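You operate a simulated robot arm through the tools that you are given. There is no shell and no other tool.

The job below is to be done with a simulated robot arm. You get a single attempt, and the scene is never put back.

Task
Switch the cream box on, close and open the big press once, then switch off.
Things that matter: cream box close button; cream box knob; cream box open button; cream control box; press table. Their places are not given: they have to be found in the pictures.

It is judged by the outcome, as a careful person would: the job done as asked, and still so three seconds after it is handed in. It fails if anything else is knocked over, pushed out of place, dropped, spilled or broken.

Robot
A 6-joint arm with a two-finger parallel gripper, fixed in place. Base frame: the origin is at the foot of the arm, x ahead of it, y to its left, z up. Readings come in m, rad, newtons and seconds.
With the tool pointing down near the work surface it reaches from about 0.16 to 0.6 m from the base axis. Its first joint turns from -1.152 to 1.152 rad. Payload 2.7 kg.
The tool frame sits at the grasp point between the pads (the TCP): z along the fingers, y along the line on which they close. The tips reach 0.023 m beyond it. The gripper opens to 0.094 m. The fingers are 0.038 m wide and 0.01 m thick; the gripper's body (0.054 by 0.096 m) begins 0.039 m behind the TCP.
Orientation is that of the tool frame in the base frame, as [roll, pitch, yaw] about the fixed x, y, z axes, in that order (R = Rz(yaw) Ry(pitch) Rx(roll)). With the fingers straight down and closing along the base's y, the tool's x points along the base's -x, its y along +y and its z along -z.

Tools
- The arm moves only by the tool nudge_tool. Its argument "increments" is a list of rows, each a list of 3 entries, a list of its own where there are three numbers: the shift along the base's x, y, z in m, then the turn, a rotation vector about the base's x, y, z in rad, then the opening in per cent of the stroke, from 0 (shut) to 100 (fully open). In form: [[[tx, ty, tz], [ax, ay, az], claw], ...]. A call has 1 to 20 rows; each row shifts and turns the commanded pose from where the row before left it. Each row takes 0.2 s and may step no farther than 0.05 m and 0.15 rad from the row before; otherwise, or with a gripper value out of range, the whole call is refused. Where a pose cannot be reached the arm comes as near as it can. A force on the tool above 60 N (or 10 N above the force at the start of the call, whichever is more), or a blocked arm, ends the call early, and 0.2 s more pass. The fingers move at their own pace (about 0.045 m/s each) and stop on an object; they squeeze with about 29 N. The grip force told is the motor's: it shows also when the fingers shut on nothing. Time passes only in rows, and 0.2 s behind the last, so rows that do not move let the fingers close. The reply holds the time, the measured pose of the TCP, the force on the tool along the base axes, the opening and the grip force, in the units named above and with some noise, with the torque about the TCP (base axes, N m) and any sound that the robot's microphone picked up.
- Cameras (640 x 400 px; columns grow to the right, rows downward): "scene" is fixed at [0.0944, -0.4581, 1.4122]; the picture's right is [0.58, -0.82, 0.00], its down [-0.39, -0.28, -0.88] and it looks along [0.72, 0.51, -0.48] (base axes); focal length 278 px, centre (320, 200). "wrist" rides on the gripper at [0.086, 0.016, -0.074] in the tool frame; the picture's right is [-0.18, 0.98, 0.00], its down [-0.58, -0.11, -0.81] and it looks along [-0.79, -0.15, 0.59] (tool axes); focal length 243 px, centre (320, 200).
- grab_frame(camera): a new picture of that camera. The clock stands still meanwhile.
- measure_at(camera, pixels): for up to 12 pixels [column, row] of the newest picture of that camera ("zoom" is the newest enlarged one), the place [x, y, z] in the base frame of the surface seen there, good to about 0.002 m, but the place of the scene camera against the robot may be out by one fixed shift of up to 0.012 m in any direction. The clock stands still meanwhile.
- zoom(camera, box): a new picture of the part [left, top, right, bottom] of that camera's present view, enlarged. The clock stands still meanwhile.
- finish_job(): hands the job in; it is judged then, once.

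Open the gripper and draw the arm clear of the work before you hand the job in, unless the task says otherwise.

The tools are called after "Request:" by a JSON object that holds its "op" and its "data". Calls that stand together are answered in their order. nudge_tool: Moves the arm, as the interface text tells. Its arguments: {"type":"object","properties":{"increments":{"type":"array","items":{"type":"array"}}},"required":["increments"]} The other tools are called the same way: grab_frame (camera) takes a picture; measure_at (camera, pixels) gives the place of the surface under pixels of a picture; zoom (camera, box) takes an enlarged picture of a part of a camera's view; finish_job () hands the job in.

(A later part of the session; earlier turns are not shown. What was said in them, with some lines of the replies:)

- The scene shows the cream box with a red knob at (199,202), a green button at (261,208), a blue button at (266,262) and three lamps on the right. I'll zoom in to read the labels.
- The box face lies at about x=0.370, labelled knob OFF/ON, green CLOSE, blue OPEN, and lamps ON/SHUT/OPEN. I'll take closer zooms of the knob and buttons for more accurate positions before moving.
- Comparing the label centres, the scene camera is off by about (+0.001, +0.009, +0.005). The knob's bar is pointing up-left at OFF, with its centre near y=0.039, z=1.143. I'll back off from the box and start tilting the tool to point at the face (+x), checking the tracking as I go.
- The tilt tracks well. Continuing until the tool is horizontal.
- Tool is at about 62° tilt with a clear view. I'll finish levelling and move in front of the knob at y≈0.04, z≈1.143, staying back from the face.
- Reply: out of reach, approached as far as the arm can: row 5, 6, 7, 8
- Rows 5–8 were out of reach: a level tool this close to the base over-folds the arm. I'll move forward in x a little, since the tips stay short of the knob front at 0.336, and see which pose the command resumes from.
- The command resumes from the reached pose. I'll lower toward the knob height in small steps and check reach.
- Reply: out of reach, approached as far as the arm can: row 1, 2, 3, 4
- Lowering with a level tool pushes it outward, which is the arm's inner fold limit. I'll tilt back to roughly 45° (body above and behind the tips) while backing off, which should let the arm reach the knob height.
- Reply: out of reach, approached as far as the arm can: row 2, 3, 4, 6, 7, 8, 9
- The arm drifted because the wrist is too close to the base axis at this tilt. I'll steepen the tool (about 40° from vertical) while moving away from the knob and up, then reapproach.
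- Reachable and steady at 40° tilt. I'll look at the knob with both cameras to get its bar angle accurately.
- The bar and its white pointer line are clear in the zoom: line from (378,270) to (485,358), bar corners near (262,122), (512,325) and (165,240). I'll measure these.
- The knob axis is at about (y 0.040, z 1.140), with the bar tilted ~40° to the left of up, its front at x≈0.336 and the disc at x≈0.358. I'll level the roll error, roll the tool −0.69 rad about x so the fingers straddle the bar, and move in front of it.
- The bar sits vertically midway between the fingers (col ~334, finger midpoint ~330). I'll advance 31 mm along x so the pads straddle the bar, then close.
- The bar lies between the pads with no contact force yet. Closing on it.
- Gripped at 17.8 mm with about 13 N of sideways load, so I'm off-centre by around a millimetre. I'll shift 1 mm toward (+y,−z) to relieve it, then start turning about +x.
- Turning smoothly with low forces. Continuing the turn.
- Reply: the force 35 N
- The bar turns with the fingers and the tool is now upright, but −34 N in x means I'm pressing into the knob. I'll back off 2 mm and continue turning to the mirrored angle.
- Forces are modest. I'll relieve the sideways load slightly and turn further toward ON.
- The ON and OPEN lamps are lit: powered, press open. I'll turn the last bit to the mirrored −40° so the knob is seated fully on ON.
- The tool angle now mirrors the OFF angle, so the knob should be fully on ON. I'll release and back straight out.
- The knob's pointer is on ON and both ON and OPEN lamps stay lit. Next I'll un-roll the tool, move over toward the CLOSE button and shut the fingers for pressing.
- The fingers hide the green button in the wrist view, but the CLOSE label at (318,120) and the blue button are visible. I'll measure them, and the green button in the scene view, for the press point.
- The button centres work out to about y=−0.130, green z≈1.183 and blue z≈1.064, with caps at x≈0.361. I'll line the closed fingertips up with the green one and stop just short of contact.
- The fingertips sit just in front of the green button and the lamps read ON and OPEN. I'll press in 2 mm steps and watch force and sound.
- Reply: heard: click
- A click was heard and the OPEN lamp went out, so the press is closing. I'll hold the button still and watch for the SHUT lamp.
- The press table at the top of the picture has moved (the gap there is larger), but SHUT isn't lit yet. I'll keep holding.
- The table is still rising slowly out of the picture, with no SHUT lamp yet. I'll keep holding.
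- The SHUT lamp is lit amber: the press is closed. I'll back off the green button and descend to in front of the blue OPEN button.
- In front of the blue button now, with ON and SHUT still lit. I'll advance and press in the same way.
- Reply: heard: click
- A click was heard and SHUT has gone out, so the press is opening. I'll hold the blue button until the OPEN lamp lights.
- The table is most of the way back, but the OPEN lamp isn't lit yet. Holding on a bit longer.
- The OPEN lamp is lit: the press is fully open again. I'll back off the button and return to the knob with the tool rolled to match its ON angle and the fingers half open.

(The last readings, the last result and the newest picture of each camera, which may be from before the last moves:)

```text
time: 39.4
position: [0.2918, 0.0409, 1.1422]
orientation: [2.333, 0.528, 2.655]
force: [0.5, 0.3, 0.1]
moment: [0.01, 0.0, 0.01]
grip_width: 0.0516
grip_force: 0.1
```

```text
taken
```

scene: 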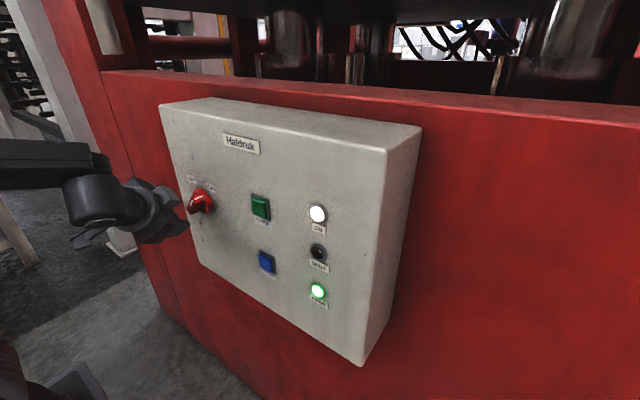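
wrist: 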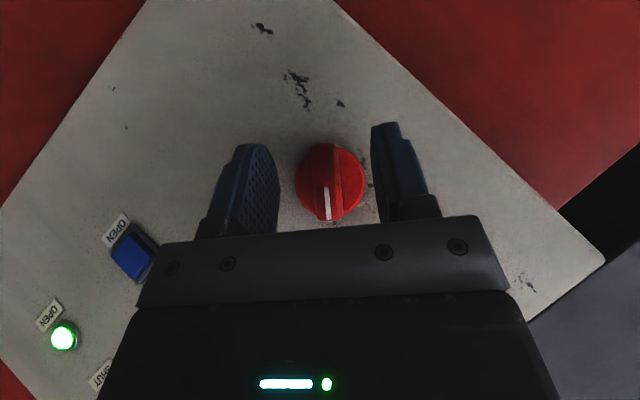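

The bar sits between the half-open fingers, and both ON and OPEN lamps are lit. I'll advance over the bar and close.

Request:
{"op": "nudge_tool", "data": {"increments": [[[0.017, -0.001, -0.001], [0, 0, 0], 55], [[0.0165, 0, 0], [0, 0, 0], 55], [[0, 0, 0], [0, 0, 0], 55], [[0, 0, 0], [0, 0, 0], 0], [[0, 0, 0], [0, 0, 0], 0], [[0, 0, 0], [0, 0, 0], 0], [[0, 0, 0], [0, 0, 0], 0]]}}

Request:
{"op": "grab_frame", "data": {"camera": "wrist"}}

```text
time: 41.0
position: [0.3267, 0.0404, 1.1407]
orientation: [2.333, 0.529, 2.658]
force: [3.6, 8.3, 4.0]
moment: [0.06, 0.34, 0.32]
grip_width: 0.0178
grip_force: 44.4
```

```text
taken
```

wrist: 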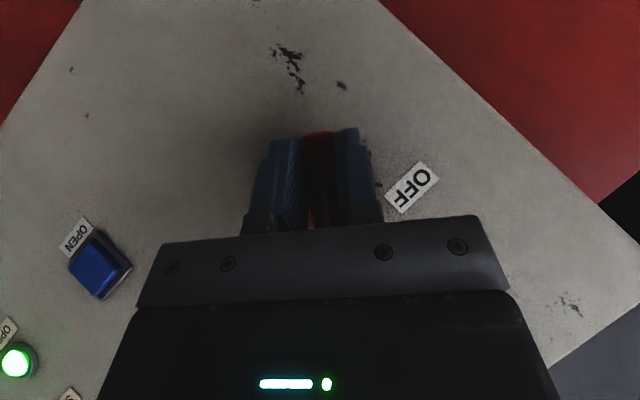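

The bar is gripped at 17.8 mm with small forces. I'll turn back about −x toward OFF, in stages.

Request:
{"op": "nudge_tool", "data": {"increments": [[[-0.0005, 0.0005, 0.0003], [-0.1, 0, 0], 0], [[0, 0, 0], [-0.1, 0, 0], 0], [[0, 0, 0], [-0.1, 0, 0], 0], [[0, 0, 0], [-0.1, 0, 0], 0]]}}

```text
time: 42.0
position: [0.3265, 0.0401, 1.1414]
orientation: [2.792, 0.672, 2.917]
force: [6.4, -7.7, -3.3]
moment: [-0.04, -0.96, -0.11]
grip_width: 0.0182
grip_force: 45.1
```

Turning smoothly with low forces; continuing toward OFF.

Request:
{"op": "nudge_tool", "data": {"increments": [[[0, 0, 0], [-0.1, 0, 0], 0], [[0, 0, 0], [-0.1, 0, 0], 0], [[0, 0, 0], [-0.1, 0, 0], 0], [[0, 0, 0], [-0.1, 0, 0], 0]]}}

```text
time: 43.0
position: [0.3272, 0.0404, 1.1411]
orientation: [-2.973, 0.694, -3.037]
force: [22.4, -14.5, -0.3]
moment: [-0.05, -0.16, 0.14]
grip_width: 0.0178
grip_force: 44.9
```

Some pull builds up in x and y, so I'll relieve it by a millimetre and continue to the OFF angle.

Request:
{"op": "nudge_tool", "data": {"increments": [[[0.001, -0.0007, 0], [-0.1, 0, 0], 0], [[0, 0, 0], [-0.1, 0, 0], 0], [[0, 0, 0], [-0.1, 0, 0], 0], [[0, 0, 0], [-0.1, 0, 0], 0]]}}

Request:
{"op": "grab_frame", "data": {"camera": "scene"}}

Request:
{"op": "grab_frame", "data": {"camera": "wrist"}}

```text
time: 44.0
position: [0.3271, 0.0417, 1.1415]
orientation: [-2.49, 0.591, -2.74]
force: [-7.5, 3.6, 3.1]
moment: [0.01, -0.16, -0.19]
grip_width: 0.0182
grip_force: 45.2
```

```text
taken
```

scene: 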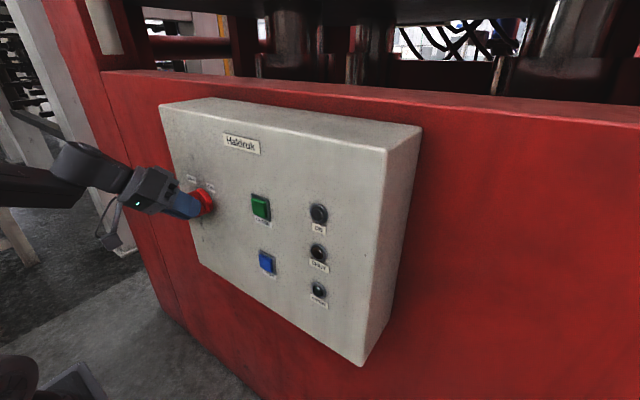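

```text
taken
```

wrist: 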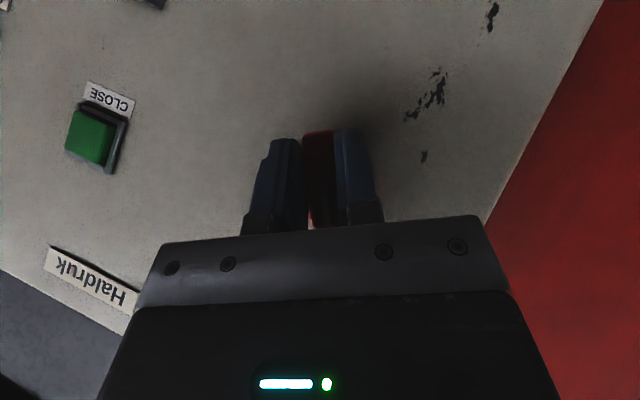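

All lamps are out: power is off. I'll turn the last 0.17 rad to the original OFF angle, then release and back out.

Request:
{"op": "nudge_tool", "data": {"increments": [[[0, 0, 0], [-0.09, 0, 0], 0], [[0, 0, 0], [-0.08, 0, 0], 0], [[0, 0, 0], [0, 0, 0], 0]]}}

Request:
{"op": "nudge_tool", "data": {"increments": [[[0, 0, 0], [0, 0, 0], 55], [[0, 0, 0], [0, 0, 0], 55], [[0, 0, 0], [0, 0, 0], 55], [[-0.016, 0, 0], [0, 0, 0], 55], [[-0.018, 0, 0], [0, 0, 0], 55], [[0, 0, 0], [0, 0, 0], 55]]}}

Request:
{"op": "grab_frame", "data": {"camera": "scene"}}

Request:
{"op": "grab_frame", "data": {"camera": "wrist"}}

```text
time: 44.8
position: [0.3258, 0.0403, 1.1401]
orientation: [-2.31, 0.517, -2.643]
force: [-12.7, 11.6, 0.5]
moment: [-0.01, 0.29, -0.23]
grip_width: 0.0178
grip_force: 44.4
```

```text
time: 46.2
position: [0.2927, 0.0399, 1.1408]
orientation: [-2.312, 0.519, -2.643]
force: [0.4, 0.2, -0.1]
moment: [-0.01, -0.01, 0.01]
grip_width: 0.0522
grip_force: 0.0
```

```text
taken
```

scene: 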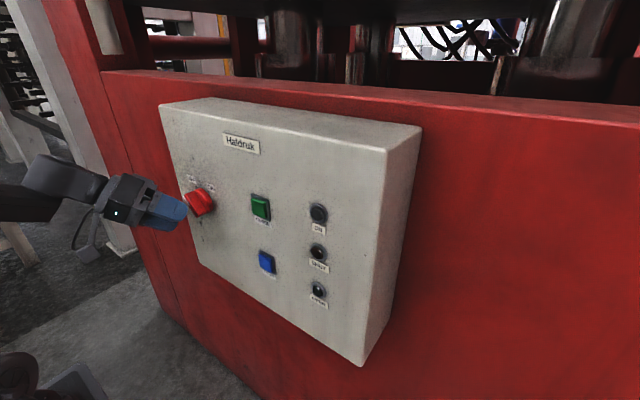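

```text
taken
```

wrist: 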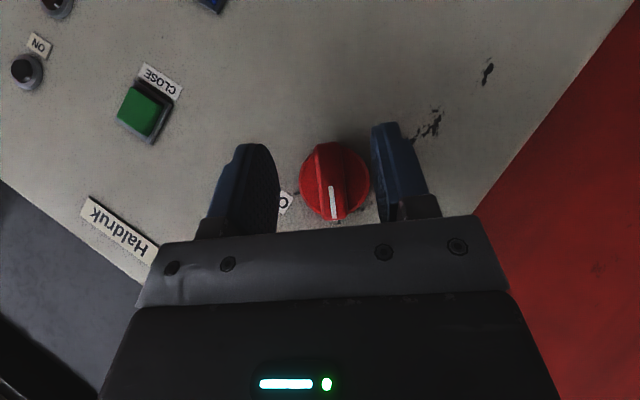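

The knob is back on OFF, all the lamps are dark and the table is in its original open position. I'll draw the arm clear with the gripper fully open, moving up and away from the box.

Request:
{"op": "nudge_tool", "data": {"increments": [[[-0.005, 0, 0.02], [0.138, 0, 0], 100], [[0, 0, 0.02], [0.138, 0, 0], 100], [[0, 0, 0.02], [0.138, 0, 0], 100], [[0, -0.01, 0.02], [0.138, 0, 0], 100], [[0, -0.01, 0.02], [0.138, 0, 0], 100], [[0, -0.01, 0.02], [0, 0.14, 0], 100], [[0, -0.01, 0.01], [0, 0.14, 0], 100], [[-0.01, 0, 0], [0, 0.14, 0], 100], [[-0.01, 0, 0], [0, 0.14, 0], 100], [[0, 0, 0], [0, 0.14, 0], 100], [[0, 0, 0], [0, 0, 0], 100]]}}

Request:
{"op": "grab_frame", "data": {"camera": "scene"}}

Request:
{"op": "zoom", "data": {"camera": "scene", "box": [170, 160, 350, 310]}}

```text
time: 48.6
position: [0.267, -0.0008, 1.2719]
orientation: [-3.136, 0.001, -3.137]
force: [0.1, 0.2, -0.1]
moment: [0.05, -0.02, -0.05]
grip_width: 0.094
grip_force: 0.1
```

```text
taken
```

scene: 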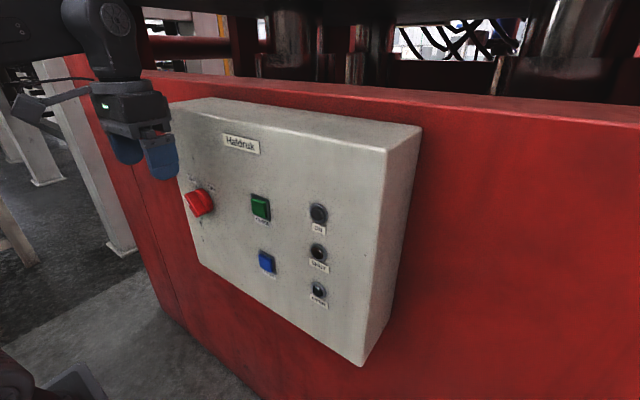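

```text
2.67 times, centred on (260, 235) of scene
```

zoom: 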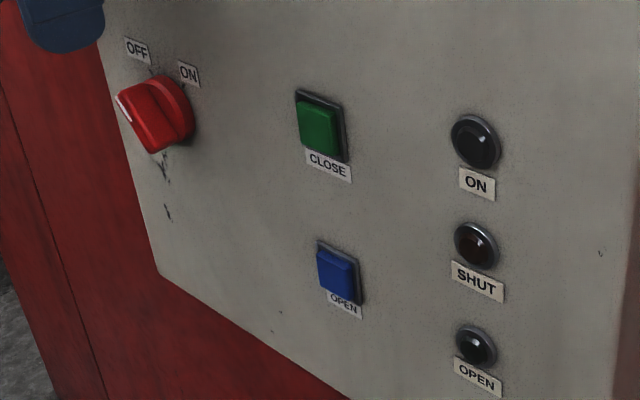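

The knob is at OFF, the lamps are dark, the buttons are released, the press is open, and the arm is clear with the gripper open. Handing in.

Request:
{"op": "finish_job", "data": {}}

```text
The job is handed in.
```

The job is done and handed in. I switched the cream box on, closed and opened the press once, then switched it off.

- **On:** I turned the knob to ON. The ON lamp lit, and the OPEN lamp showed the press was open.
- **Close:** I held the green CLOSE button until the SHUT lamp lit, which took about 6 seconds.
- **Open:** I held the blue OPEN button until the OPEN lamp lit again. The press table was back where it started.
- **Off:** I turned the knob back to OFF, and all the lamps went out.

The arm is clear of the box with the gripper open. In the final pictures nothing else looks moved or knocked. While turning the knob on I briefly pressed into it at about 34 N, so I backed off 2 mm; the knob worked normally afterwards.
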